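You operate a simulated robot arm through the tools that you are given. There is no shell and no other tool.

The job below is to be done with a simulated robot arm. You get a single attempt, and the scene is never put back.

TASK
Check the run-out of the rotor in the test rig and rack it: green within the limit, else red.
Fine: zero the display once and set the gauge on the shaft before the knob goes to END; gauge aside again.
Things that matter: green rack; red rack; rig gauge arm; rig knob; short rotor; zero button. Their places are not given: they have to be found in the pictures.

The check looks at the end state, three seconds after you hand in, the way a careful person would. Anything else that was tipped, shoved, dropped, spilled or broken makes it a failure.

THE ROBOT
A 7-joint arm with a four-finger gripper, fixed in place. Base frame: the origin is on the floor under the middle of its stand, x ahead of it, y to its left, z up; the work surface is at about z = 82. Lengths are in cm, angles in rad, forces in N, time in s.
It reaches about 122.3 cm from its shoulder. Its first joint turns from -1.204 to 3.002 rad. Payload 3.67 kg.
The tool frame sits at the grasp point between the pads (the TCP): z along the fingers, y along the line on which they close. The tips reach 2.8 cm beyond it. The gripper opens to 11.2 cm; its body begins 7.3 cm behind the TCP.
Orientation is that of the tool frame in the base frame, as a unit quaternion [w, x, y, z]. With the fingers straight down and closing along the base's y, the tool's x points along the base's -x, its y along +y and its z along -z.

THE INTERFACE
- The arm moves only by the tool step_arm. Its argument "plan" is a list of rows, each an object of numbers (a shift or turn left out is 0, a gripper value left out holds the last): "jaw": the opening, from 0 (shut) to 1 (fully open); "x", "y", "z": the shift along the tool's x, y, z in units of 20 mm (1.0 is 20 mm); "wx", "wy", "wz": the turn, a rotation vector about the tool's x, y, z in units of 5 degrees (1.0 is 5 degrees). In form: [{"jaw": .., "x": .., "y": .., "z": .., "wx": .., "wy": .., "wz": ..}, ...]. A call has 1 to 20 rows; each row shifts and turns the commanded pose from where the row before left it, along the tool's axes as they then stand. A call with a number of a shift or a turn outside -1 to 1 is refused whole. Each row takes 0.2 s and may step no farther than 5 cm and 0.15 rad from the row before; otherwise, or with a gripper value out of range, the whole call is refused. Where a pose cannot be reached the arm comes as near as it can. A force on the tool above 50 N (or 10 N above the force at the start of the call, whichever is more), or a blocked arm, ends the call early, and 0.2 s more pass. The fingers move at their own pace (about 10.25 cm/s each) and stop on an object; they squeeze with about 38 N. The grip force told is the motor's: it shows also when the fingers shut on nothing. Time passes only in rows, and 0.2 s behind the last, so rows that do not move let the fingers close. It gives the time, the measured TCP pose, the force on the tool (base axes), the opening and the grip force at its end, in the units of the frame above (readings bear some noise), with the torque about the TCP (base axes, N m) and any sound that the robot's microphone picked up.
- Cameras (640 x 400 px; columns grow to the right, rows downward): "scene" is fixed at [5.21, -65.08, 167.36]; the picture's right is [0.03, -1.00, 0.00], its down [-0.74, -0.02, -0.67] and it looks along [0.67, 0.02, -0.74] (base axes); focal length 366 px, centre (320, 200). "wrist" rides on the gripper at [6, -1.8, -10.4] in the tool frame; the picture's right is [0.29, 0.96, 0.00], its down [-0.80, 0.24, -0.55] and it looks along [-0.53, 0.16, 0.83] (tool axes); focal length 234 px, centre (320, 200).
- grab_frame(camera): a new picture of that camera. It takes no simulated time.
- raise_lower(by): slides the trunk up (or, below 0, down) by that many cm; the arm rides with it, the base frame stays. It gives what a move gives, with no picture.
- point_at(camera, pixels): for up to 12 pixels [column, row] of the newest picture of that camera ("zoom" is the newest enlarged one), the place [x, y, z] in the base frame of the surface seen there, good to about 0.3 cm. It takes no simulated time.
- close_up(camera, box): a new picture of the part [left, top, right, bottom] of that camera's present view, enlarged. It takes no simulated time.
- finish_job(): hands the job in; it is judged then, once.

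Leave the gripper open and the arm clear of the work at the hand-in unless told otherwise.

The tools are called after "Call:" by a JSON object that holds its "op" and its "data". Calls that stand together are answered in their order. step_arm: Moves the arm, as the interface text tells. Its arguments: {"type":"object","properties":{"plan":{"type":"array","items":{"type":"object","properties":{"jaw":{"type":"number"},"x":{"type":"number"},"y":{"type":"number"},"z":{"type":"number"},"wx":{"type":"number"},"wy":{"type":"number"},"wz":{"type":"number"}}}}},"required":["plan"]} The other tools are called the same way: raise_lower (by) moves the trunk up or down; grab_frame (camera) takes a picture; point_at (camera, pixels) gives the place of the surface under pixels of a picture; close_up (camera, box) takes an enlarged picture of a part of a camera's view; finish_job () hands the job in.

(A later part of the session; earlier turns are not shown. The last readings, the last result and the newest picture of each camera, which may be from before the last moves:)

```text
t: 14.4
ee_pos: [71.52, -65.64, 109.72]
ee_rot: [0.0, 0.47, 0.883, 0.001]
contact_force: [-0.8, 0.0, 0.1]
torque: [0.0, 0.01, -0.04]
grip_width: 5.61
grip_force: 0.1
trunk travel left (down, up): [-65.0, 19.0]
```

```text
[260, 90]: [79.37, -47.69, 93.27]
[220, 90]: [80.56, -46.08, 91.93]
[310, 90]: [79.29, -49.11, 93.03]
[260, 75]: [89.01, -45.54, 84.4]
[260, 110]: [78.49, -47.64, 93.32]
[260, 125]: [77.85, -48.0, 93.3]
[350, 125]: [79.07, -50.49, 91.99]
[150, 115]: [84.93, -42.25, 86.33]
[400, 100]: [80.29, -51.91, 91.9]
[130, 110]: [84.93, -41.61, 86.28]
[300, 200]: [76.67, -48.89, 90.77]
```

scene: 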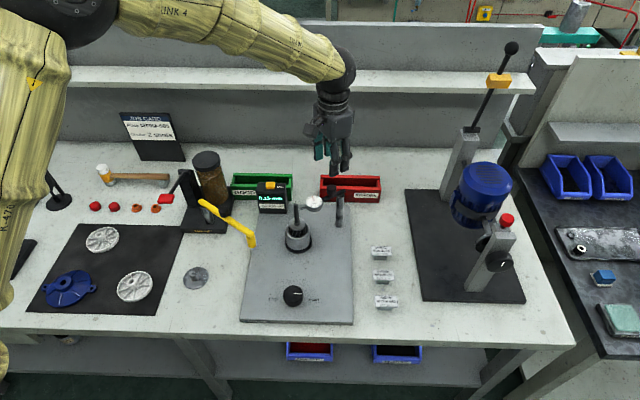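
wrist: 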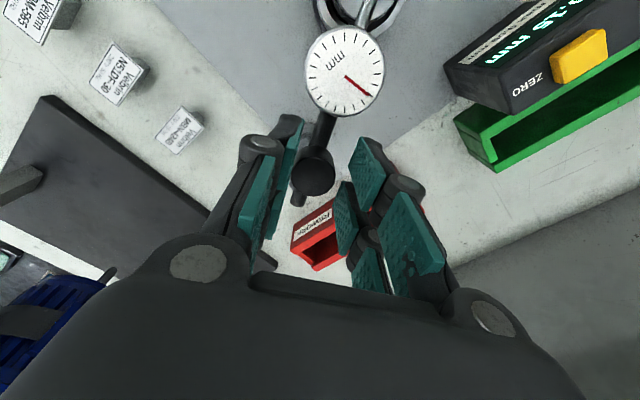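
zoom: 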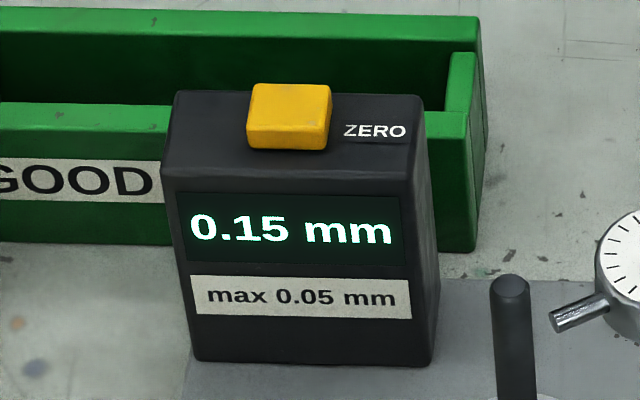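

The button is centred at about (78.5,-48.6) with its top at z≈93.3. I turn the gripper back to straight, shut it, and move above the button so that the far finger pair is over its middle.

Call:
{"op": "step_arm", "data": {"plan": [{"wz": -1, "jaw": 0}, {"wz": -1}, {"wz": -1}, {"wz": -1}, {"wz": -1}, {"wz": -1}, {"wz": -1}, {"wz": -1}, {"wz": -1}, {"wz": -1}, {"wz": -1}, {"wz": -0.2}, {}]}}

Call:
{"op": "step_arm", "data": {"plan": [{"x": -0.306, "y": 0.945}, {"x": -0.306, "y": 0.945}, {"x": -0.306, "y": 0.945}, {"x": -0.306, "y": 0.945}, {"x": -0.306, "y": 0.945}, {"x": -0.306, "y": 0.945}, {"x": -0.306, "y": 0.945}, {"x": -0.306, "y": 0.945}, {"x": -0.306, "y": 0.945, "z": 0.5}, {"z": 1}, {}]}}

Call:
{"op": "grab_frame", "data": {"camera": "wrist"}}

Call:
{"op": "close_up", "data": {"camera": "scene", "box": [230, 130, 330, 220]}}

```text
t: 17.2
ee_pos: [71.48, -65.56, 109.72]
ee_rot: [0.0, 0.0, 1.0, 0.0]
contact_force: [-0.4, -0.5, 0.3]
torque: [0.04, -0.02, 0.02]
grip_width: 0.0
grip_force: 35.8
trunk travel left (down, up): [-65.0, 19.0]
```

```text
t: 19.6
ee_pos: [76.95, -48.61, 106.82]
ee_rot: [0.001, 0.0, 1.0, 0.0]
contact_force: [-1.0, -0.7, 0.8]
torque: [-0.01, -0.02, -0.01]
grip_width: 0.0
grip_force: 35.7
trunk travel left (down, up): [-65.0, 19.0]
```

```text
taken
```

wrist: 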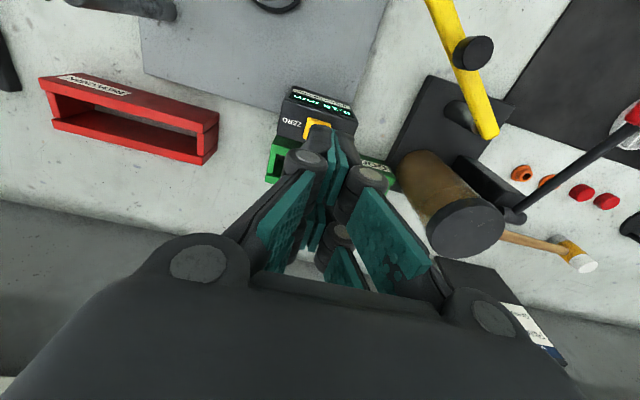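

```text
4.44 times, centred on (280, 175) of scene
```

zoom: 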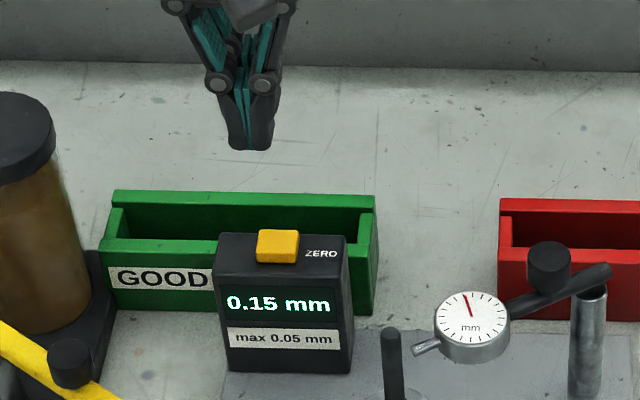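

I'll check where my closed fingertips are.

Call:
{"op": "point_at", "data": {"camera": "zoom", "pixels": [[237, 145], [250, 148], [265, 145], [275, 110], [233, 120], [278, 247]]}}

Call:
{"op": "close_up", "data": {"camera": "wrist", "box": [260, 80, 400, 200]}}

```text
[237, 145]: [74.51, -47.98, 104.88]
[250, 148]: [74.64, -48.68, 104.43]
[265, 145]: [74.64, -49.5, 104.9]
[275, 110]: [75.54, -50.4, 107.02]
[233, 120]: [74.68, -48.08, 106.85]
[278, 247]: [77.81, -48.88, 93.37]
```

```text
3.33 times, centred on (330, 140) of wrist
```

zoom: 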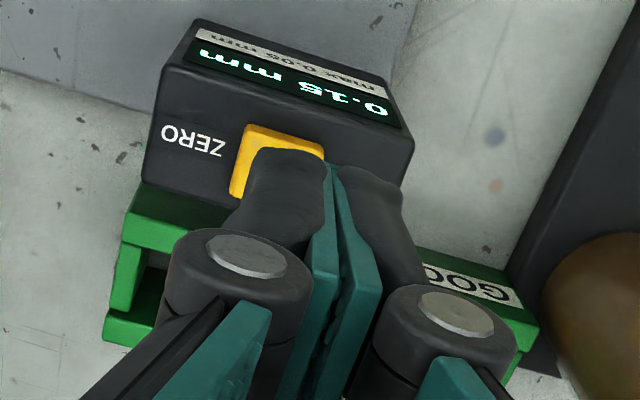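

The closed tips are centred over the button. I descend to about 1 cm above it first.

Call:
{"op": "step_arm", "data": {"plan": [{"z": 1}, {"z": 1}, {"z": 1}, {"z": 1}, {"z": 0.8}, {}]}}

Call:
{"op": "close_up", "data": {"camera": "scene", "box": [240, 160, 320, 220]}}

```text
t: 21.0
ee_pos: [76.94, -48.68, 97.14]
ee_rot: [0.0, 0.001, 1.0, -0.001]
contact_force: [-0.4, 0.0, -0.8]
torque: [0.0, -0.02, 0.01]
grip_width: 0.01
grip_force: 35.4
trunk travel left (down, up): [-65.0, 19.0]
```

```text
6.67 times, centred on (280, 190) of scene
```

zoom: 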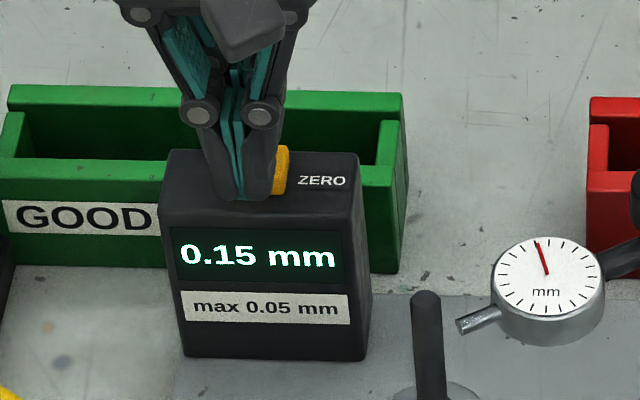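

About 1 cm to go. I go down in 0.2 cm steps.

Call:
{"op": "step_arm", "data": {"plan": [{"z": 0.1}, {"z": 0.1}, {"z": 0.1}, {"z": 0.1}, {}]}}

Call:
{"op": "close_up", "data": {"camera": "scene", "box": [240, 160, 320, 220]}}

```text
t: 22.2
ee_pos: [77.01, -48.63, 96.36]
ee_rot: [0.0, -0.001, 1.0, 0.0]
contact_force: [0.0, -0.2, 0.0]
torque: [0.0, 0.02, -0.02]
grip_width: 0.01
grip_force: 35.2
trunk travel left (down, up): [-65.0, 19.0]
```

```text
6.67 times, centred on (280, 190) of scene
```

zoom: 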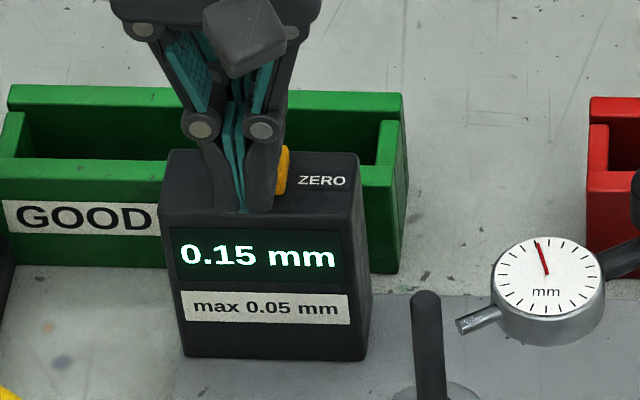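

No contact yet. I continue in 0.1 cm steps.

Call:
{"op": "step_arm", "data": {"plan": [{"z": 0.06}, {"z": 0.06}, {"z": 0.06}, {"z": 0.06}, {}]}}

Call:
{"op": "close_up", "data": {"camera": "scene", "box": [240, 160, 320, 220]}}

```text
t: 23.4
ee_pos: [76.99, -48.63, 95.78]
ee_rot: [0.0, 0.0, 1.0, 0.0]
contact_force: [-0.5, -0.6, 0.1]
torque: [0.0, 0.04, 0.03]
grip_width: 0.01
grip_force: 35.8
trunk travel left (down, up): [-65.0, 19.0]
```

```text
6.67 times, centred on (280, 190) of scene
```

zoom: 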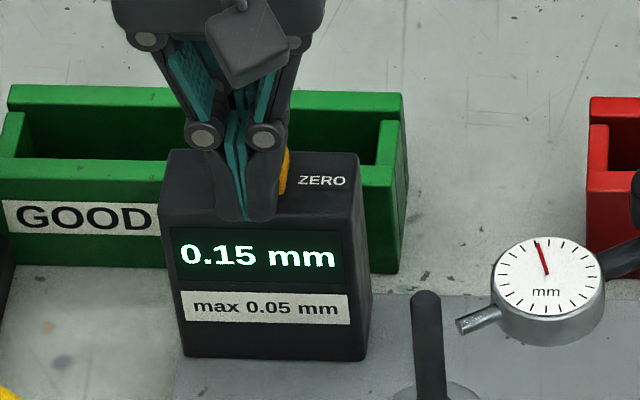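

Still no force. I continue slowly.

Call:
{"op": "step_arm", "data": {"plan": [{"z": 0.06}, {"z": 0.06}, {"z": 0.06}, {}]}}

Call:
{"op": "close_up", "data": {"camera": "scene", "box": [240, 160, 320, 220]}}

Call:
{"op": "close_up", "data": {"camera": "wrist", "box": [260, 80, 400, 200]}}

```text
t: 24.4
ee_pos: [77.04, -48.57, 95.56]
ee_rot: [-0.001, 0.0, 1.0, 0.0]
contact_force: [-0.1, -0.2, -0.1]
torque: [0.01, 0.0, 0.02]
grip_width: 0.59
grip_force: 35.4
trunk travel left (down, up): [-65.0, 19.0]
```

```text
6.67 times, centred on (280, 190) of scene
```

zoom: 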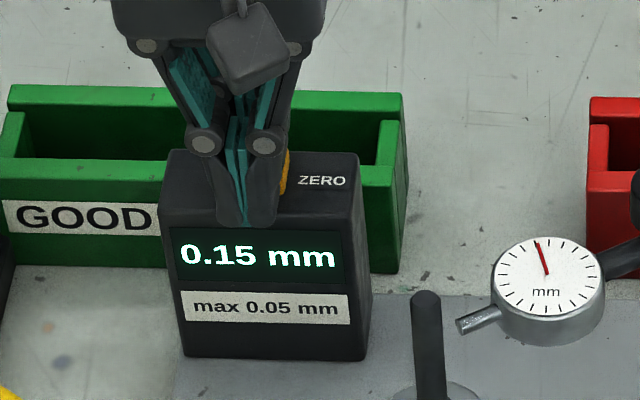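

```text
3.33 times, centred on (330, 140) of wrist
```

zoom: 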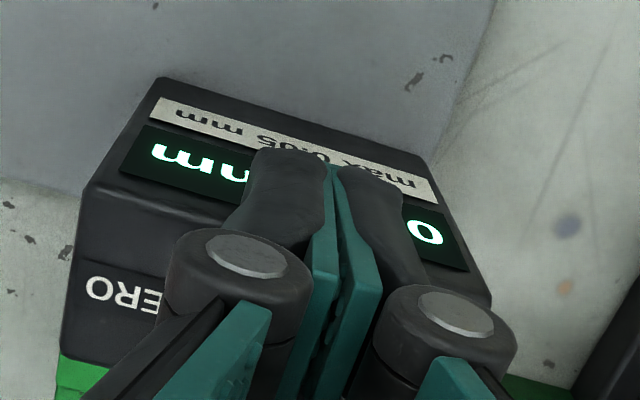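

The width rose to 0.59, so the tips are now touching the button. I press a little deeper.

Call:
{"op": "step_arm", "data": {"plan": [{"z": 0.06}, {"z": 0.06}, {}]}}

Call:
{"op": "close_up", "data": {"camera": "scene", "box": [240, 160, 320, 220]}}

```text
t: 25.2
ee_pos: [77.07, -48.58, 95.16]
ee_rot: [0.0, 0.0, 1.0, 0.0]
contact_force: [-1.4, 0.3, 1.3]
torque: [0.02, 0.0, 0.0]
grip_width: 0.58
grip_force: 35.6
trunk travel left (down, up): [-65.0, 19.0]
```

```text
6.67 times, centred on (280, 190) of scene
```

zoom: 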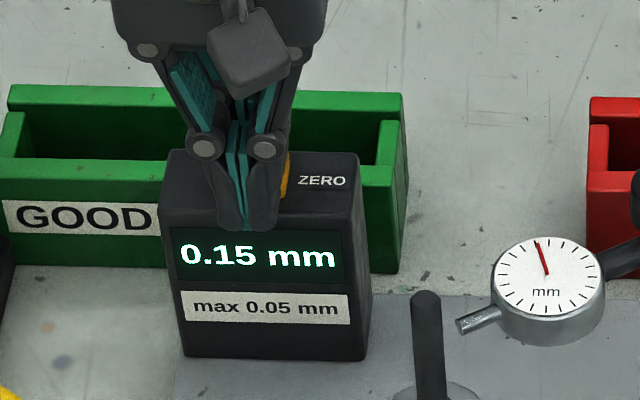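

The upward force is 1.3 N and the display still reads 0.15. I press slightly more.

Call:
{"op": "step_arm", "data": {"plan": [{"z": 0.06}, {"z": 0.06}, {}]}}

Call:
{"op": "close_up", "data": {"camera": "scene", "box": [240, 160, 320, 220]}}

```text
t: 26.0
ee_pos: [76.96, -48.65, 95.01]
ee_rot: [0.0, 0.0, 1.0, -0.001]
contact_force: [1.0, -0.8, 3.0]
torque: [-0.03, -0.06, -0.03]
grip_width: 0.59
grip_force: 35.6
trunk travel left (down, up): [-65.0, 19.0]
heard: click
```

```text
6.67 times, centred on (280, 190) of scene
```

zoom: 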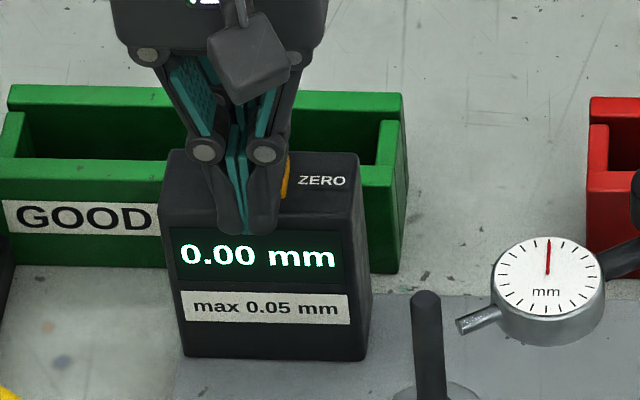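

I heard a click and the display reads 0.00 mm. I lift straight up, clear of the button.

Call:
{"op": "step_arm", "data": {"plan": [{"z": -1}, {"z": -1}, {"z": -1}, {"z": -1}, {"z": -1}, {"z": -1}, {"z": -1}, {}]}}

Call:
{"op": "close_up", "data": {"camera": "scene", "box": [230, 160, 350, 320]}}

Call:
{"op": "point_at", "data": {"camera": "scene", "pixels": [[292, 291], [284, 291], [300, 291], [292, 286], [292, 297]]}}

```text
t: 27.8
ee_pos: [77.07, -48.53, 108.89]
ee_rot: [0.0, 0.0, 1.0, 0.0]
contact_force: [0.9, 0.0, 0.3]
torque: [0.0, 0.02, -0.02]
grip_width: 0.0
grip_force: 36.1
trunk travel left (down, up): [-65.0, 19.0]
```

```text
2.50 times, centred on (290, 240) of scene
```

zoom: 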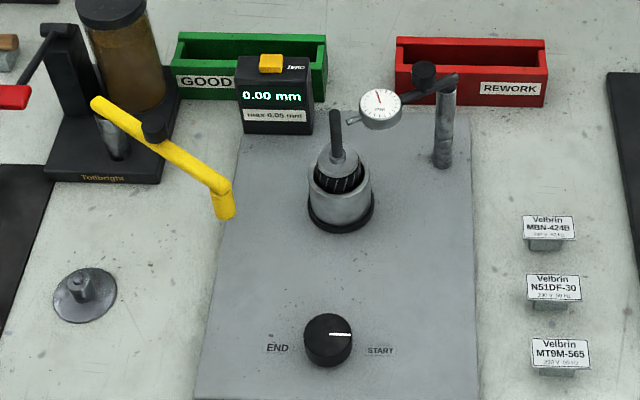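

```text
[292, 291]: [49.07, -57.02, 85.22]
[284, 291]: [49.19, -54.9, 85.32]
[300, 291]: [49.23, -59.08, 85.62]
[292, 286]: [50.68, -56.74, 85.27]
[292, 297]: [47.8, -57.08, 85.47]
```

The display holds 0.00. I now go above the rig knob at about (48.6,-57.1), staying high, with the jaws opening to about 8 cm.

Call:
{"op": "step_arm", "data": {"plan": [{"jaw": 0.7, "x": 0.95, "y": -0.286}, {"x": 0.95, "y": -0.286}, {"x": 0.95, "y": -0.286}, {"x": 0.95, "y": -0.286}, {"x": 0.95, "y": -0.286}, {"x": 0.95, "y": -0.286}, {"x": 0.95, "y": -0.286}, {"x": 0.95, "y": -0.286}, {"x": 0.95, "y": -0.286}, {"x": 0.95, "y": -0.286}, {"x": 0.95, "y": -0.286}, {"x": 0.95, "y": -0.286}, {"x": 0.95, "y": -0.286}, {"x": 0.95, "y": -0.286}, {"x": 0.95, "y": -0.286}, {"z": 1}, {"z": 1}, {"z": 1}, {}]}}

Call:
{"op": "grab_frame", "data": {"camera": "wrist"}}

Call:
{"op": "close_up", "data": {"camera": "wrist", "box": [200, 0, 440, 160]}}

```text
t: 31.8
ee_pos: [48.5, -57.12, 103.1]
ee_rot: [0.001, 0.0, 1.0, 0.0]
contact_force: [-0.5, 0.4, 0.2]
torque: [-0.01, -0.01, 0.0]
grip_width: 7.81
grip_force: 0.1
trunk travel left (down, up): [-65.0, 19.0]
```

```text
taken
```

wrist: 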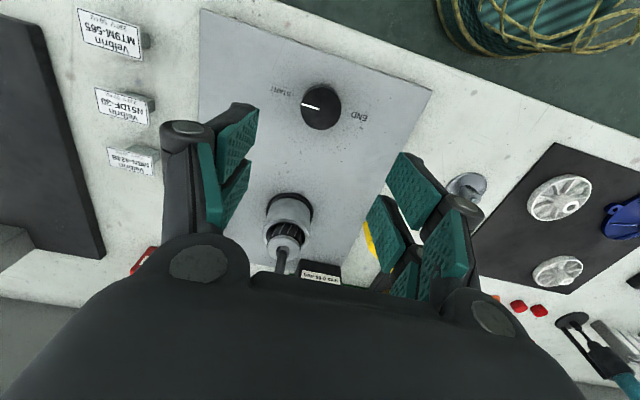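

```text
2.50 times, centred on (320, 80) of wrist
```

zoom: 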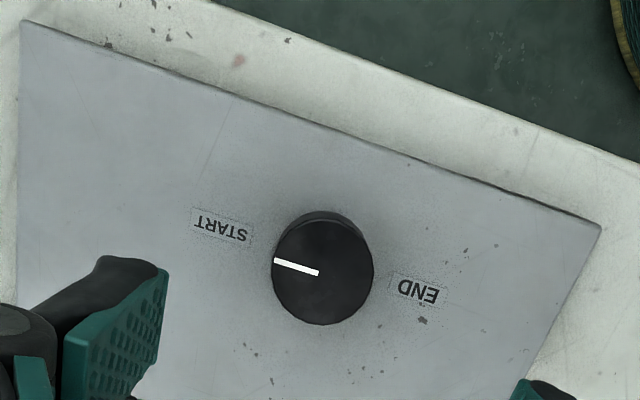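

I'll measure the knob's rim and centre from here.

Call:
{"op": "point_at", "data": {"camera": "wrist", "pixels": [[321, 108], [303, 106], [339, 110], [323, 91], [318, 127], [321, 100], [320, 118]]}}

```text
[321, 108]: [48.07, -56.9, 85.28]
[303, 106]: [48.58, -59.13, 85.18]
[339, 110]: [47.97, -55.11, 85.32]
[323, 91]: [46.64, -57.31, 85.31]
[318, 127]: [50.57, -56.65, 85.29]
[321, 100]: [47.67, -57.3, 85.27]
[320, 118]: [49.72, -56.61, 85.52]
```

The knob centre is at (48.5,-57.1), and the TCP is directly above it. I descend so the pads surround the knob.

Call:
{"op": "step_arm", "data": {"plan": [{"z": 1}, {"z": 1}, {"z": 1}, {"z": 1}, {"z": 1}, {"z": 1}, {"z": 1}, {"z": 0.9}, {"z": 0.6}, {}]}}

Call:
{"op": "grab_frame", "data": {"camera": "wrist"}}

Call:
{"op": "close_up", "data": {"camera": "scene", "box": [230, 220, 360, 330]}}

```text
t: 34.0
ee_pos: [48.48, -57.25, 85.98]
ee_rot: [0.001, 0.0, 1.0, 0.0]
contact_force: [0.1, 0.8, 0.7]
torque: [-0.01, 0.01, 0.04]
grip_width: 7.83
grip_force: 0.0
trunk travel left (down, up): [-65.0, 19.0]
```

```text
taken
```

wrist: 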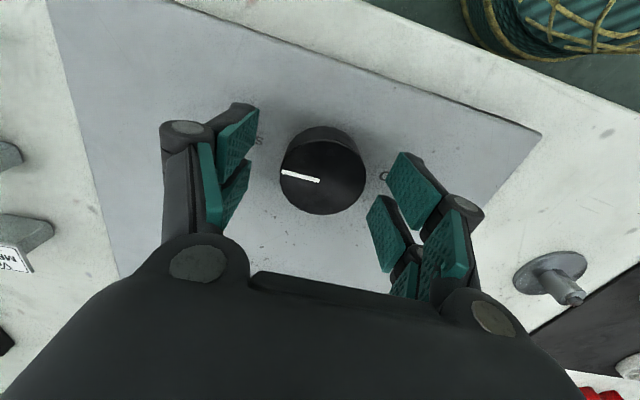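

```text
3.64 times, centred on (295, 275) of scene
```

zoom: 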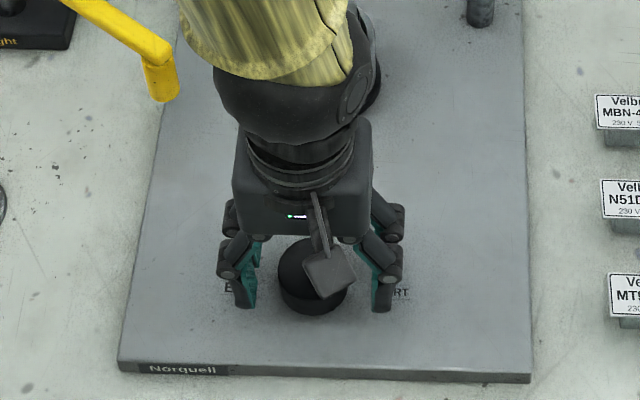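

The knob sits between the pads. I'll check in the full scene that the arm is clear of the gauge and rotor.

Call:
{"op": "grab_frame", "data": {"camera": "scene"}}

Call:
{"op": "point_at", "data": {"camera": "scene", "pixels": [[290, 240], [285, 215], [295, 200], [300, 225], [275, 190]]}}

```text
taken
```

scene: 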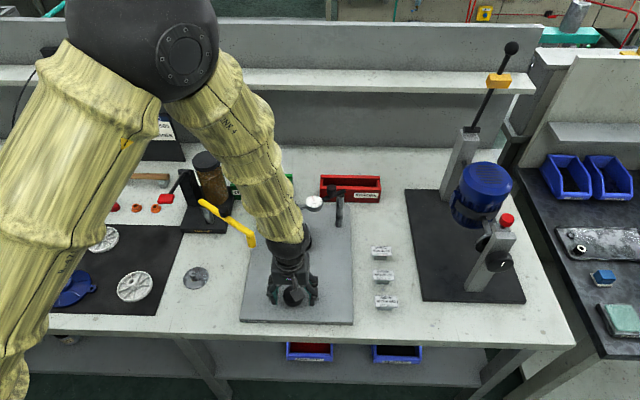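

```text
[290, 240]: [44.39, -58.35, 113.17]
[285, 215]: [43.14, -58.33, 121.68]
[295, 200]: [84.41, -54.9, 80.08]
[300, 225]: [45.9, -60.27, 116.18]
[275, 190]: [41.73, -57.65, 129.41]
```

The arm is clear of the gauge. I close on the knob.

Call:
{"op": "step_arm", "data": {"plan": [{"jaw": 0}, {}, {}, {}]}}

Call:
{"op": "grab_frame", "data": {"camera": "wrist"}}

```text
t: 35.0
ee_pos: [48.56, -56.95, 85.96]
ee_rot: [0.0, -0.001, 1.0, 0.001]
contact_force: [-0.1, 15.4, -7.9]
torque: [0.56, -0.37, -0.1]
grip_width: 4.55
grip_force: 44.6
trunk travel left (down, up): [-65.0, 19.0]
```

```text
taken
```

wrist: 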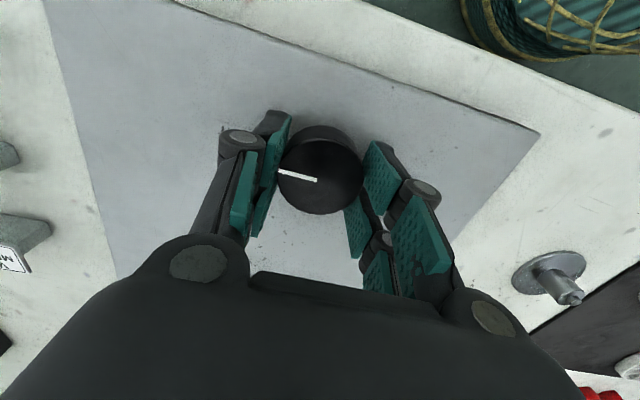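

I'm gripping at 4.55 cm, but with a 15 N sideways load because I'm about 0.2 cm off. I recentre slightly.

Call:
{"op": "step_arm", "data": {"plan": [{"y": 0.08}, {"y": 0.04}, {}]}}

```text
t: 35.8
ee_pos: [48.65, -57.15, 85.89]
ee_rot: [0.001, 0.0, 1.0, 0.0]
contact_force: [0.2, 1.4, -5.8]
torque: [-0.24, 0.66, -0.01]
grip_width: 4.55
grip_force: 45.6
trunk travel left (down, up): [-65.0, 19.0]
```

The lateral force is now about 1 N. I try a small turn counter-clockwise as seen from above (−wz, 10°), which takes the pointer from START over the far side towards END.

Call:
{"op": "step_arm", "data": {"plan": [{"wz": -0.5}, {"wz": -0.5}, {"wz": -0.5}, {"wz": -0.5}, {}]}}

Call:
{"op": "close_up", "data": {"camera": "wrist", "box": [220, 60, 420, 240]}}

```text
t: 37.0
ee_pos: [48.4, -56.99, 86.08]
ee_rot: [0.001, -0.088, 0.996, -0.001]
contact_force: [-3.6, -5.5, -0.9]
torque: [-0.13, 0.16, -1.27]
grip_width: 4.62
grip_force: 45.5
trunk travel left (down, up): [-65.0, 19.0]
```

```text
2.22 times, centred on (320, 150) of wrist
```

zoom: 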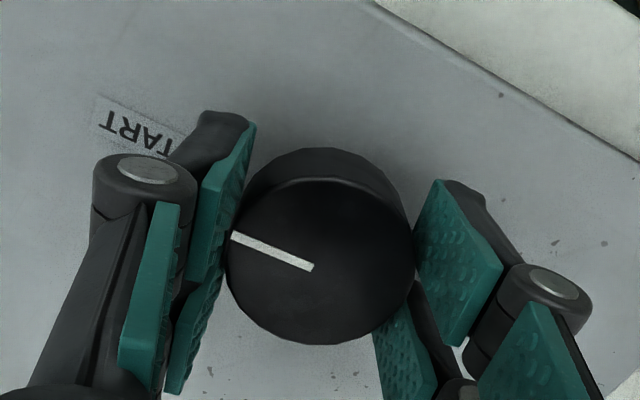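

The pointer turned about 10° relative to the gripper and the torque reached −1.27 Nm, so the knob is against its stop in that direction and the pads slipped. I go the other way: back to zero, then 15° clockwise as a test.

Call:
{"op": "step_arm", "data": {"plan": [{"wz": 0.5}, {"wz": 0.5}, {"wz": 0.5}, {"wz": 0.5}, {"wz": 0.6}, {"wz": 0.6}, {"wz": 0.6}, {"wz": 0.6}, {"wz": 0.6}, {}]}}

Call:
{"op": "close_up", "data": {"camera": "wrist", "box": [220, 60, 420, 240]}}

Call:
{"op": "close_up", "data": {"camera": "scene", "box": [230, 220, 360, 330]}}

```text
t: 39.2
ee_pos: [48.37, -57.04, 85.89]
ee_rot: [0.0, 0.13, 0.992, 0.0]
contact_force: [-5.1, -11.9, 3.3]
torque: [-0.19, 0.3, -0.03]
grip_width: 4.62
grip_force: 45.1
trunk travel left (down, up): [-65.0, 19.0]
```

```text
2.22 times, centred on (320, 150) of wrist
```

zoom: 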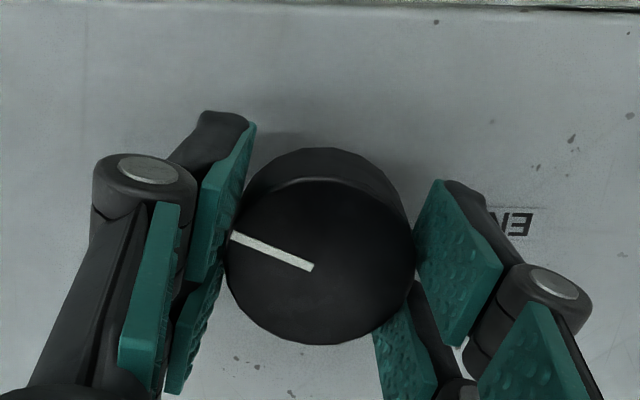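

```text
3.64 times, centred on (295, 275) of scene
```

zoom: 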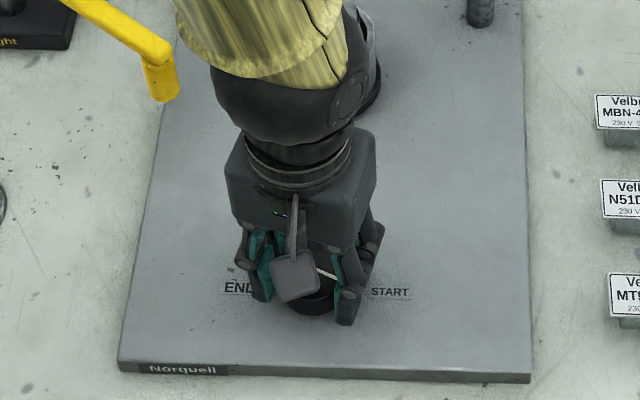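

Now the knob follows: the pointer is fixed relative to the gripper and has turned about 25° clockwise. I trim the side force slightly and continue turning another 75°.

Call:
{"op": "step_arm", "data": {"plan": [{"y": -0.08, "wz": 1}, {"wz": 1}, {"wz": 1}, {"wz": 1}, {"wz": 1}, {"wz": 1}, {"wz": 1}, {"wz": 1}, {}]}}

Call:
{"op": "close_up", "data": {"camera": "wrist", "box": [220, 60, 420, 240]}}

```text
t: 41.2
ee_pos: [48.65, -57.04, 85.92]
ee_rot: [-0.001, 0.461, 0.887, 0.0]
contact_force: [-4.3, 10.4, -7.5]
torque: [0.97, 0.32, -0.02]
grip_width: 4.59
grip_force: 45.0
trunk travel left (down, up): [-65.0, 19.0]
```

```text
2.22 times, centred on (320, 150) of wrist
```

zoom: 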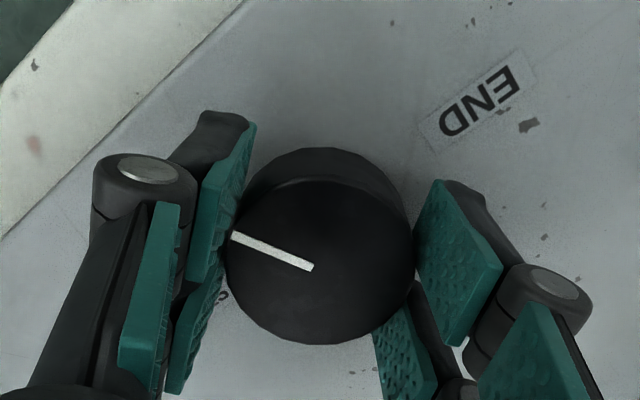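

It keeps following. I continue another 45° with a small trim.

Call:
{"op": "step_arm", "data": {"plan": [{"x": 0.06, "wz": 1}, {"wz": 1}, {"wz": 1}, {"wz": 1}, {"wz": 1}, {"wz": 1}, {"wz": 1}, {"wz": 1}, {"wz": 1}, {}]}}

Call:
{"op": "close_up", "data": {"camera": "wrist", "box": [220, 60, 420, 240]}}

Call:
{"op": "grab_frame", "data": {"camera": "scene"}}

```text
t: 43.4
ee_pos: [48.57, -56.95, 85.98]
ee_rot: [0.0, 0.766, 0.642, 0.001]
contact_force: [5.9, -2.8, -0.1]
torque: [0.15, -0.36, 0.01]
grip_width: 4.61
grip_force: 44.8
trunk travel left (down, up): [-65.0, 19.0]
```

```text
2.22 times, centred on (320, 150) of wrist
```

zoom: 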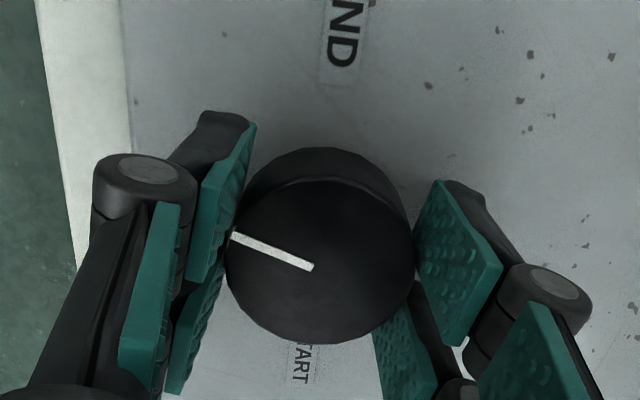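

```text
taken
```

scene: 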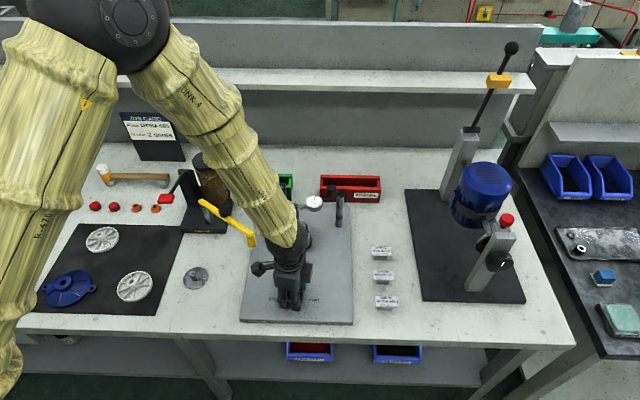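

The knob is at about 110°. I keep turning and watch for joint limits.

Call:
{"op": "step_arm", "data": {"plan": [{"wz": 1}, {"wz": 1}, {"wz": 1}, {"wz": 1}, {"wz": 1}, {"wz": 1}, {"wz": 1}, {}]}}

Call:
{"op": "close_up", "data": {"camera": "wrist", "box": [220, 60, 420, 240]}}

Call:
{"op": "grab_frame", "data": {"camera": "scene"}}

```text
t: 45.2
ee_pos: [48.63, -56.98, 85.95]
ee_rot: [0.0, 0.924, 0.381, -0.001]
contact_force: [9.0, -4.8, 7.0]
torque: [-0.22, -0.15, -0.03]
grip_width: 4.59
grip_force: 45.8
trunk travel left (down, up): [-65.0, 19.0]
```

```text
2.22 times, centred on (320, 150) of wrist
```

zoom: 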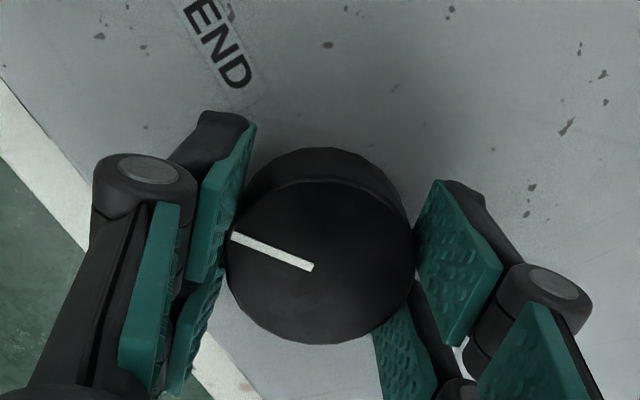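

```text
taken
```

scene: 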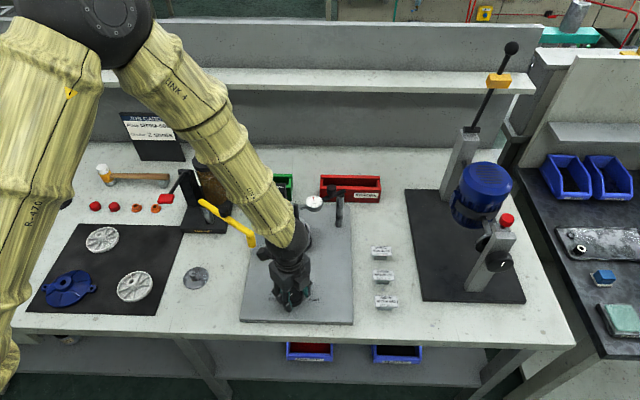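

The knob is at about 145°. I continue 30° more, then go finer.

Call:
{"op": "step_arm", "data": {"plan": [{"wz": 1}, {"wz": 1}, {"wz": 1}, {"wz": 1}, {"wz": 1}, {"wz": 0.8}, {}]}}

Call:
{"op": "close_up", "data": {"camera": "wrist", "box": [220, 60, 420, 240]}}

```text
t: 46.8
ee_pos: [48.54, -57.1, 85.92]
ee_rot: [0.001, 0.99, 0.139, 0.0]
contact_force: [10.0, -3.8, 0.8]
torque: [-0.24, -0.66, 0.02]
grip_width: 4.62
grip_force: 46.1
trunk travel left (down, up): [-65.0, 19.0]
```

```text
2.22 times, centred on (320, 150) of wrist
```

zoom: 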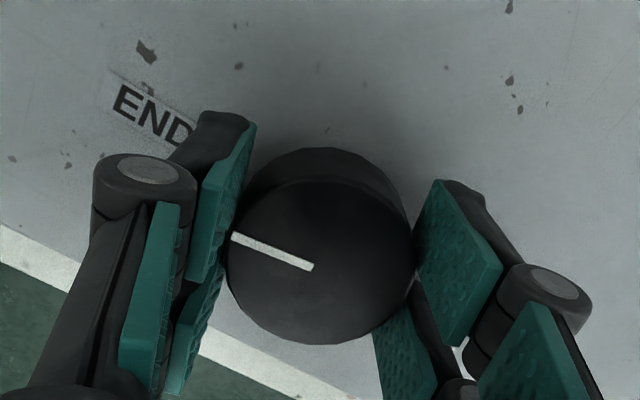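

The knob is at about 174°. I add the last 6°, plus a touch more to feel the end stop.

Call:
{"op": "step_arm", "data": {"plan": [{"wz": 0.4}, {"wz": 0.4}, {"wz": 0.4}, {}]}}

Call:
{"op": "close_up", "data": {"camera": "wrist", "box": [220, 60, 420, 240]}}

Call:
{"op": "grab_frame", "data": {"camera": "scene"}}

```text
t: 47.8
ee_pos: [48.51, -57.01, 85.99]
ee_rot: [0.0, 0.996, 0.087, 0.0]
contact_force: [12.8, -6.5, 6.9]
torque: [0.22, 0.07, -0.02]
grip_width: 4.6
grip_force: 45.0
trunk travel left (down, up): [-65.0, 19.0]
```

```text
2.22 times, centred on (320, 150) of wrist
```

zoom: 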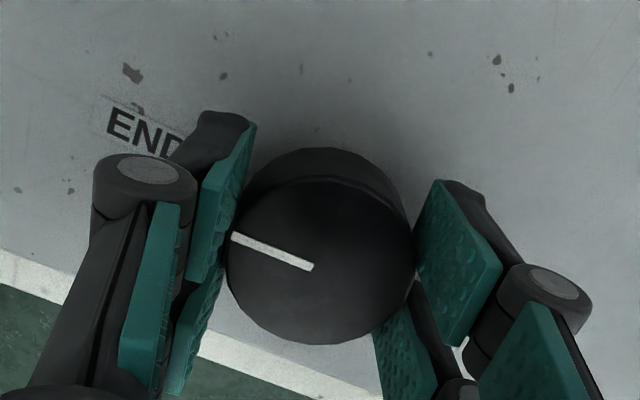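

```text
taken
```

scene: 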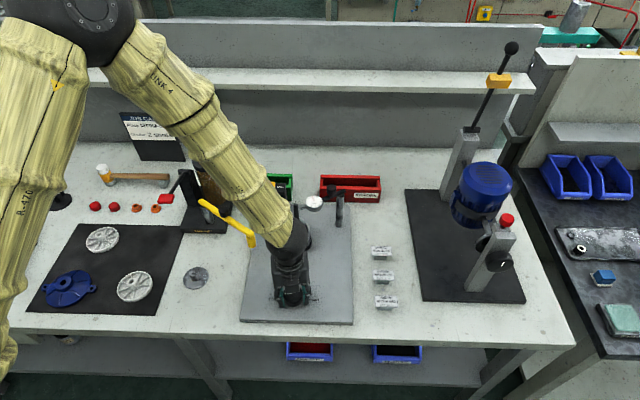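

It is aligned with END and there is no stop torque yet. I turn a few degrees more in small steps to feel the stop.

Call:
{"op": "step_arm", "data": {"plan": [{"wz": 0.3}, {"wz": 0.3}, {}]}}

Call:
{"op": "close_up", "data": {"camera": "wrist", "box": [220, 60, 420, 240]}}

```text
t: 48.6
ee_pos: [48.43, -57.16, 85.92]
ee_rot: [0.0, 0.998, 0.062, -0.001]
contact_force: [13.5, -7.3, 7.5]
torque: [-0.23, -0.65, -0.02]
grip_width: 4.62
grip_force: 44.4
trunk travel left (down, up): [-65.0, 19.0]
```

```text
2.22 times, centred on (320, 150) of wrist
```

zoom: 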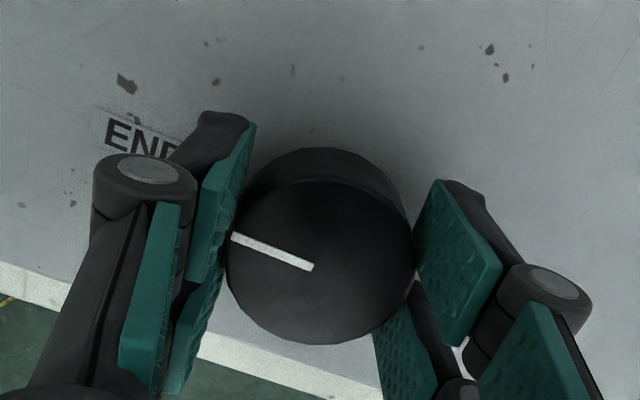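

The pointer is about 3° past straight and still turning freely. I open, lift, and check the pointer and the display.

Call:
{"op": "step_arm", "data": {"plan": [{"jaw": 0.7}, {}, {}, {"z": -1}, {"z": -1}, {"z": -1}, {"z": -1}, {"z": -1}, {"z": -1}, {}]}}

Call:
{"op": "grab_frame", "data": {"camera": "scene"}}

Call:
{"op": "grab_frame", "data": {"camera": "wrist"}}

```text
t: 50.8
ee_pos: [48.47, -57.13, 97.96]
ee_rot: [-0.001, 0.998, 0.061, 0.0]
contact_force: [0.2, 0.1, -0.3]
torque: [0.03, 0.04, 0.01]
grip_width: 7.84
grip_force: 0.0
trunk travel left (down, up): [-65.0, 19.0]
```

```text
taken
```

scene: 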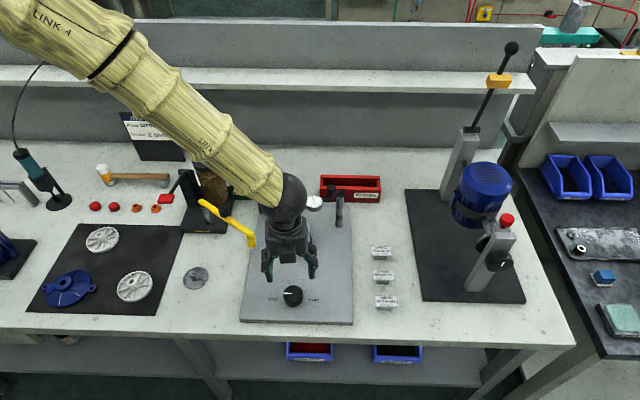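

```text
taken
```

wrist: 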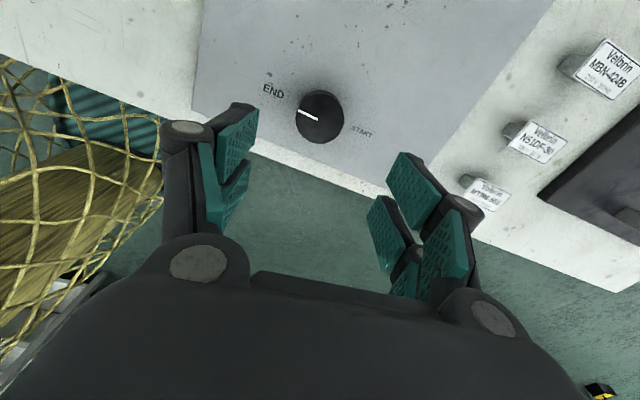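

The pointer is at END. I'll zoom on it, then clear the arm to read the display.

Call:
{"op": "close_up", "data": {"camera": "scene", "box": [250, 270, 340, 326]}}

Call:
{"op": "close_up", "data": {"camera": "wrist", "box": [240, 60, 400, 170]}}

Call:
{"op": "step_arm", "data": {"plan": [{"z": -1, "wz": -1}, {"z": -1, "wz": -1}, {"z": -1, "wz": -1}, {"z": -1, "wz": -1}, {"z": -1, "wz": -1}, {"z": -1, "wz": -1}, {"wz": -1}, {"wz": -1}, {"wz": -1}, {"wz": -1}, {"wz": -1}, {"wz": -1}, {"wz": -1}, {"wz": -1}, {"wz": -1}, {"wz": -1}, {"wz": -1}, {"wz": -1}, {"wz": -1}, {"wz": -1}]}}

Call:
{"op": "grab_frame", "data": {"camera": "scene"}}

```text
7.11 times, centred on (295, 298) of scene
```

zoom: 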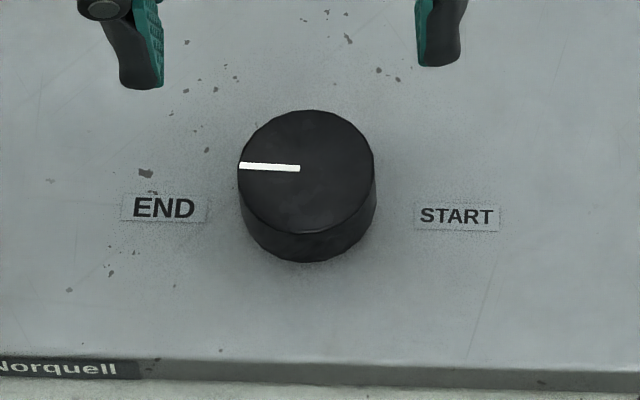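

```text
3.64 times, centred on (320, 115) of wrist
```

zoom: 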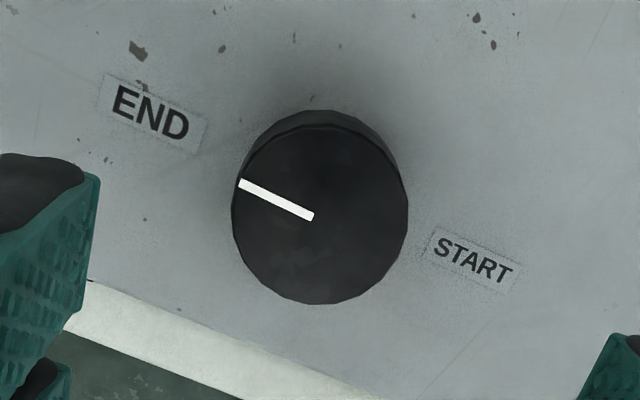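

```text
t: 55.0
ee_pos: [48.39, -56.99, 109.92]
ee_rot: [0.0, 0.595, 0.804, 0.0]
contact_force: [0.5, 0.1, 1.6]
torque: [-0.01, 0.0, 0.0]
grip_width: 7.83
grip_force: 0.0
trunk travel left (down, up): [-65.0, 19.0]
```

```text
taken
```

scene: 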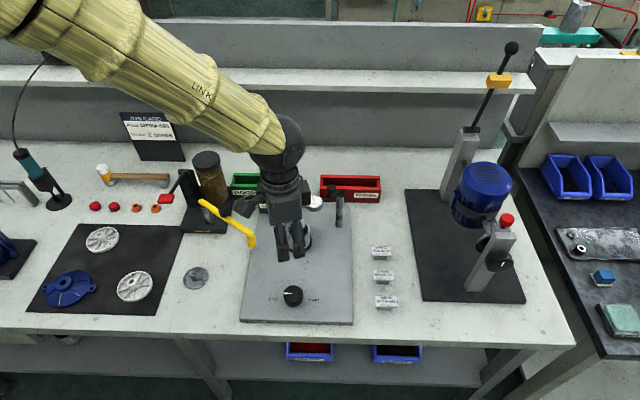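

The arm blocks the display. I turn to the gauge orientation (56°) and move aside towards -y to see it.

Call:
{"op": "step_arm", "data": {"plan": [{"wz": -1}, {"wz": -1}, {"wz": -1}, {"wz": -0.38}, {"x": -0.93, "y": -0.23}, {"x": -0.93, "y": -0.23}, {"x": -0.93, "y": -0.23}, {"x": -0.93, "y": -0.23}, {"x": -0.93, "y": -0.23}, {"x": -0.93, "y": -0.23}, {"x": -0.93, "y": -0.23}, {"x": -0.93, "y": -0.23}, {"x": -0.93, "y": -0.23}, {"x": -0.93, "y": -0.23}, {}]}}

Call:
{"op": "grab_frame", "data": {"camera": "scene"}}

Call:
{"op": "close_up", "data": {"camera": "scene", "box": [240, 170, 350, 250]}}

```text
t: 58.2
ee_pos: [54.87, -74.98, 110.17]
ee_rot: [-0.001, 0.47, 0.883, 0.0]
contact_force: [0.0, 0.4, 0.5]
torque: [-0.01, 0.06, 0.02]
grip_width: 7.84
grip_force: 0.0
trunk travel left (down, up): [-65.0, 19.0]
```

```text
taken
```

scene: 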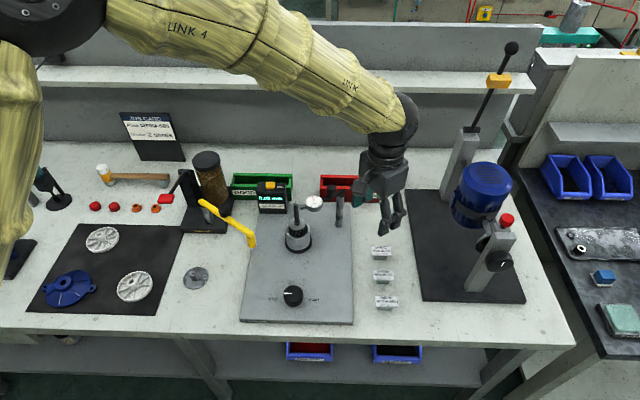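

```text
5.00 times, centred on (295, 210) of scene
```

zoom: 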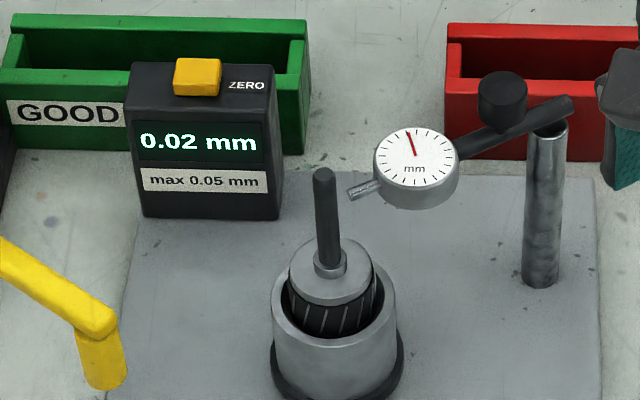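

The display appears to read 0.02 mm. I'll zoom in to be sure.

Call:
{"op": "close_up", "data": {"camera": "scene", "box": [250, 180, 298, 212]}}

Call:
{"op": "close_up", "data": {"camera": "scene", "box": [250, 270, 340, 326]}}

```text
12.50 times, centred on (274, 196) of scene
```

zoom: 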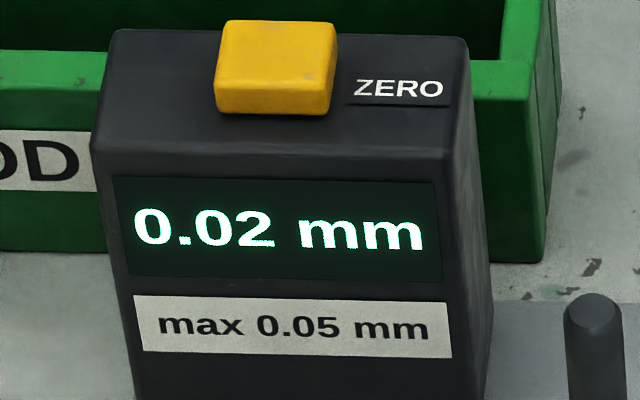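

```text
7.11 times, centred on (295, 298) of scene
```

zoom: 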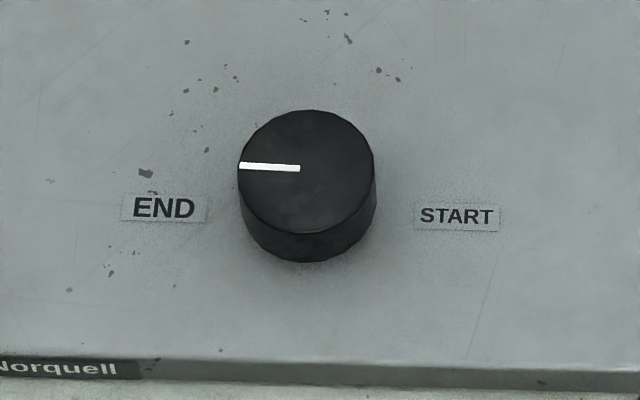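

The run-out reads 0.02 mm, within the 0.05 mm limit, so the rotor goes to the green GOOD rack. First I swing the gauge aside again, so I measure its black knob now.

Call:
{"op": "close_up", "data": {"camera": "scene", "box": [300, 170, 360, 220]}}

Call:
{"op": "point_at", "data": {"camera": "zoom", "pixels": [[335, 130], [310, 135], [360, 130], [335, 118], [335, 145], [440, 165], [410, 180], [425, 250], [200, 255]]}}

```text
8.00 times, centred on (330, 195) of scene
```

zoom: 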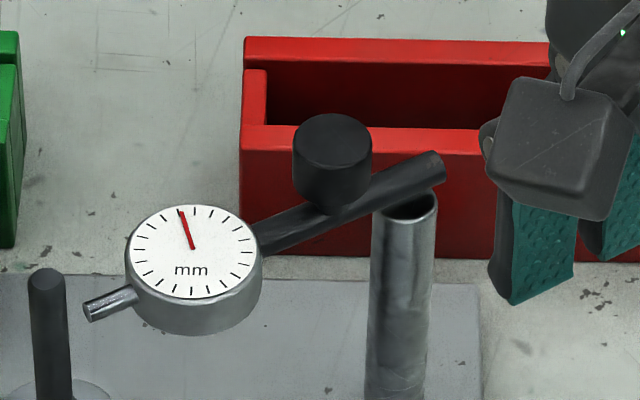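

```text
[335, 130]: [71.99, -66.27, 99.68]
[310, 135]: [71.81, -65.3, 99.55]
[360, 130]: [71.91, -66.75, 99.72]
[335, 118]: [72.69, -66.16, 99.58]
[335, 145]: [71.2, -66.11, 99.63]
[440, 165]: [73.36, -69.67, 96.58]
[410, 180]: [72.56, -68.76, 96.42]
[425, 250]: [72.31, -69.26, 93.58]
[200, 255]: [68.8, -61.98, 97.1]
```

The gauge knob is now at about (71.45,-65.9). I move above it with the jaws at 5.6 cm, in the 56° orientation.

Call:
{"op": "step_arm", "data": {"plan": [{"jaw": 0.5, "x": -0.087, "y": 0.941}, {"x": -0.087, "y": 0.941}, {"x": -0.087, "y": 0.941}, {"x": -0.087, "y": 0.941}, {"x": -0.087, "y": 0.941}, {"x": -0.087, "y": 0.941}, {"x": -0.087, "y": 0.941}, {"x": -0.087, "y": 0.941}, {"x": -0.087, "y": 0.941}, {"x": -0.087, "y": 0.941}, {}]}}

Call:
{"op": "grab_frame", "data": {"camera": "wrist"}}

Call:
{"op": "point_at", "data": {"camera": "wrist", "pixels": [[320, 122], [310, 120], [330, 120], [315, 125]]}}

```text
t: 60.6
ee_pos: [71.47, -66.06, 110.0]
ee_rot: [0.001, 0.47, 0.883, 0.001]
contact_force: [0.6, -1.0, 0.0]
torque: [0.01, 0.0, 0.0]
grip_width: 5.6
grip_force: 0.0
trunk travel left (down, up): [-65.0, 19.0]
```

```text
taken
```

wrist: 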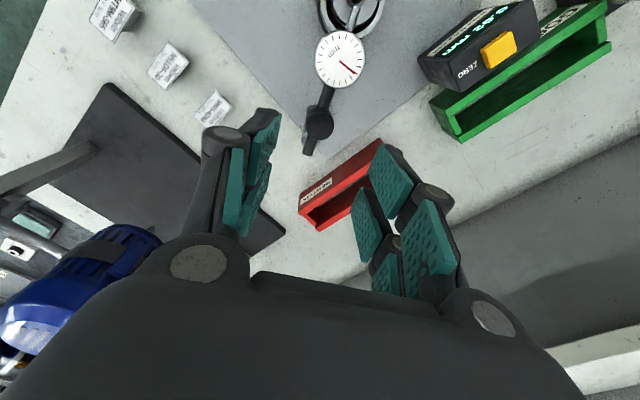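

```text
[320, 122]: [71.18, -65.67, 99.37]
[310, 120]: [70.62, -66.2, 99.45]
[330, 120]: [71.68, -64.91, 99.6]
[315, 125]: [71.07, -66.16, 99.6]
```

The knob appears at (320,122), the same relative place as at the first grasp, so I'm centred. I descend and close to the loose cage.

Call:
{"op": "step_arm", "data": {"plan": [{"z": 1}, {"z": 1}, {"z": 1}, {"z": 1}, {"z": 0.65}, {}, {"jaw": 0.28}, {}, {}]}}

Call:
{"op": "grab_frame", "data": {"camera": "wrist"}}

Call:
{"op": "close_up", "data": {"camera": "scene", "box": [270, 150, 390, 230]}}

```text
t: 62.6
ee_pos: [71.57, -65.98, 100.73]
ee_rot: [0.0, 0.47, 0.882, 0.001]
contact_force: [-0.9, 0.6, 0.3]
torque: [-0.04, 0.0, 0.03]
grip_width: 3.14
grip_force: 0.0
trunk travel left (down, up): [-65.0, 19.0]
```

```text
taken
```

wrist: 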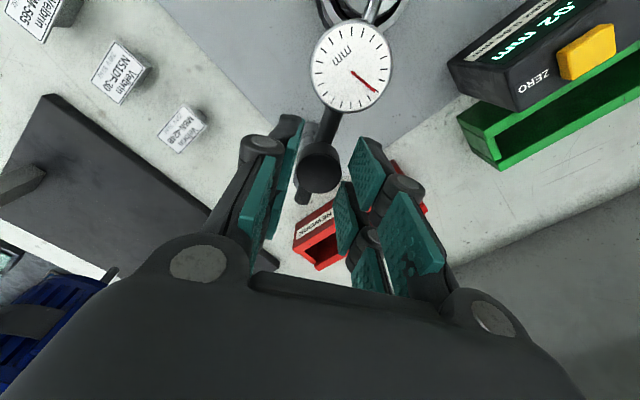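

```text
5.00 times, centred on (330, 190) of scene
```

zoom: 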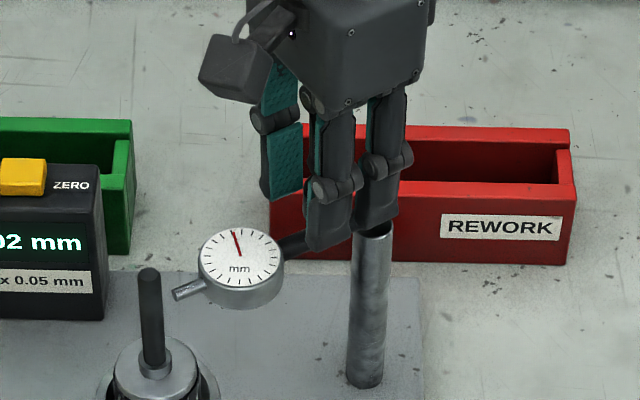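

The cage is around the knob. I swing back in arc steps, first 30°.

Call:
{"op": "step_arm", "data": {"plan": [{"wz": -1, "y": -0.145, "x": -0.006}, {"wz": -1, "y": -0.145, "x": -0.006}, {"wz": -1, "y": -0.145, "x": -0.006}, {"wz": -1, "y": -0.145, "x": -0.006}, {"wz": -1, "y": -0.145, "x": -0.006}, {"wz": -1, "y": -0.145, "x": -0.006}, {}]}}

Call:
{"op": "close_up", "data": {"camera": "scene", "box": [270, 150, 390, 230]}}

Call:
{"op": "grab_frame", "data": {"camera": "wrist"}}

```text
t: 64.2
ee_pos: [70.45, -67.33, 100.65]
ee_rot: [0.0, 0.227, 0.974, 0.0]
contact_force: [0.6, 0.5, 0.9]
torque: [0.05, 0.0, -0.02]
grip_width: 3.14
grip_force: 0.2
trunk travel left (down, up): [-65.0, 19.0]
```

```text
5.00 times, centred on (330, 190) of scene
```

zoom: 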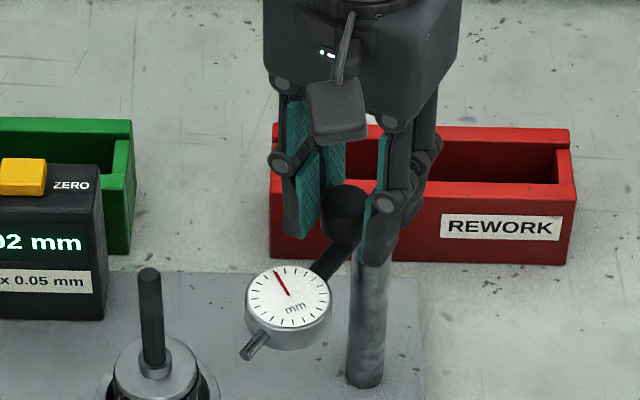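

```text
taken
```

wrist: 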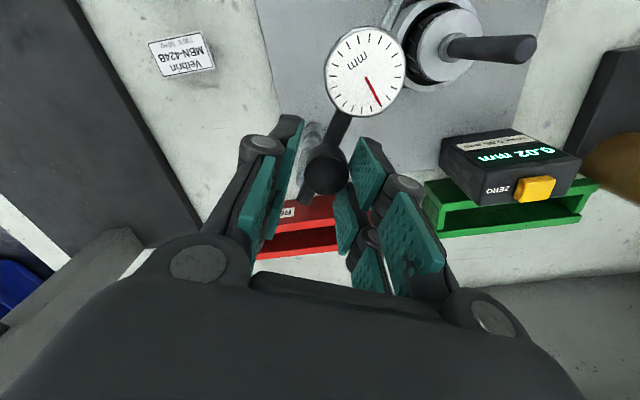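

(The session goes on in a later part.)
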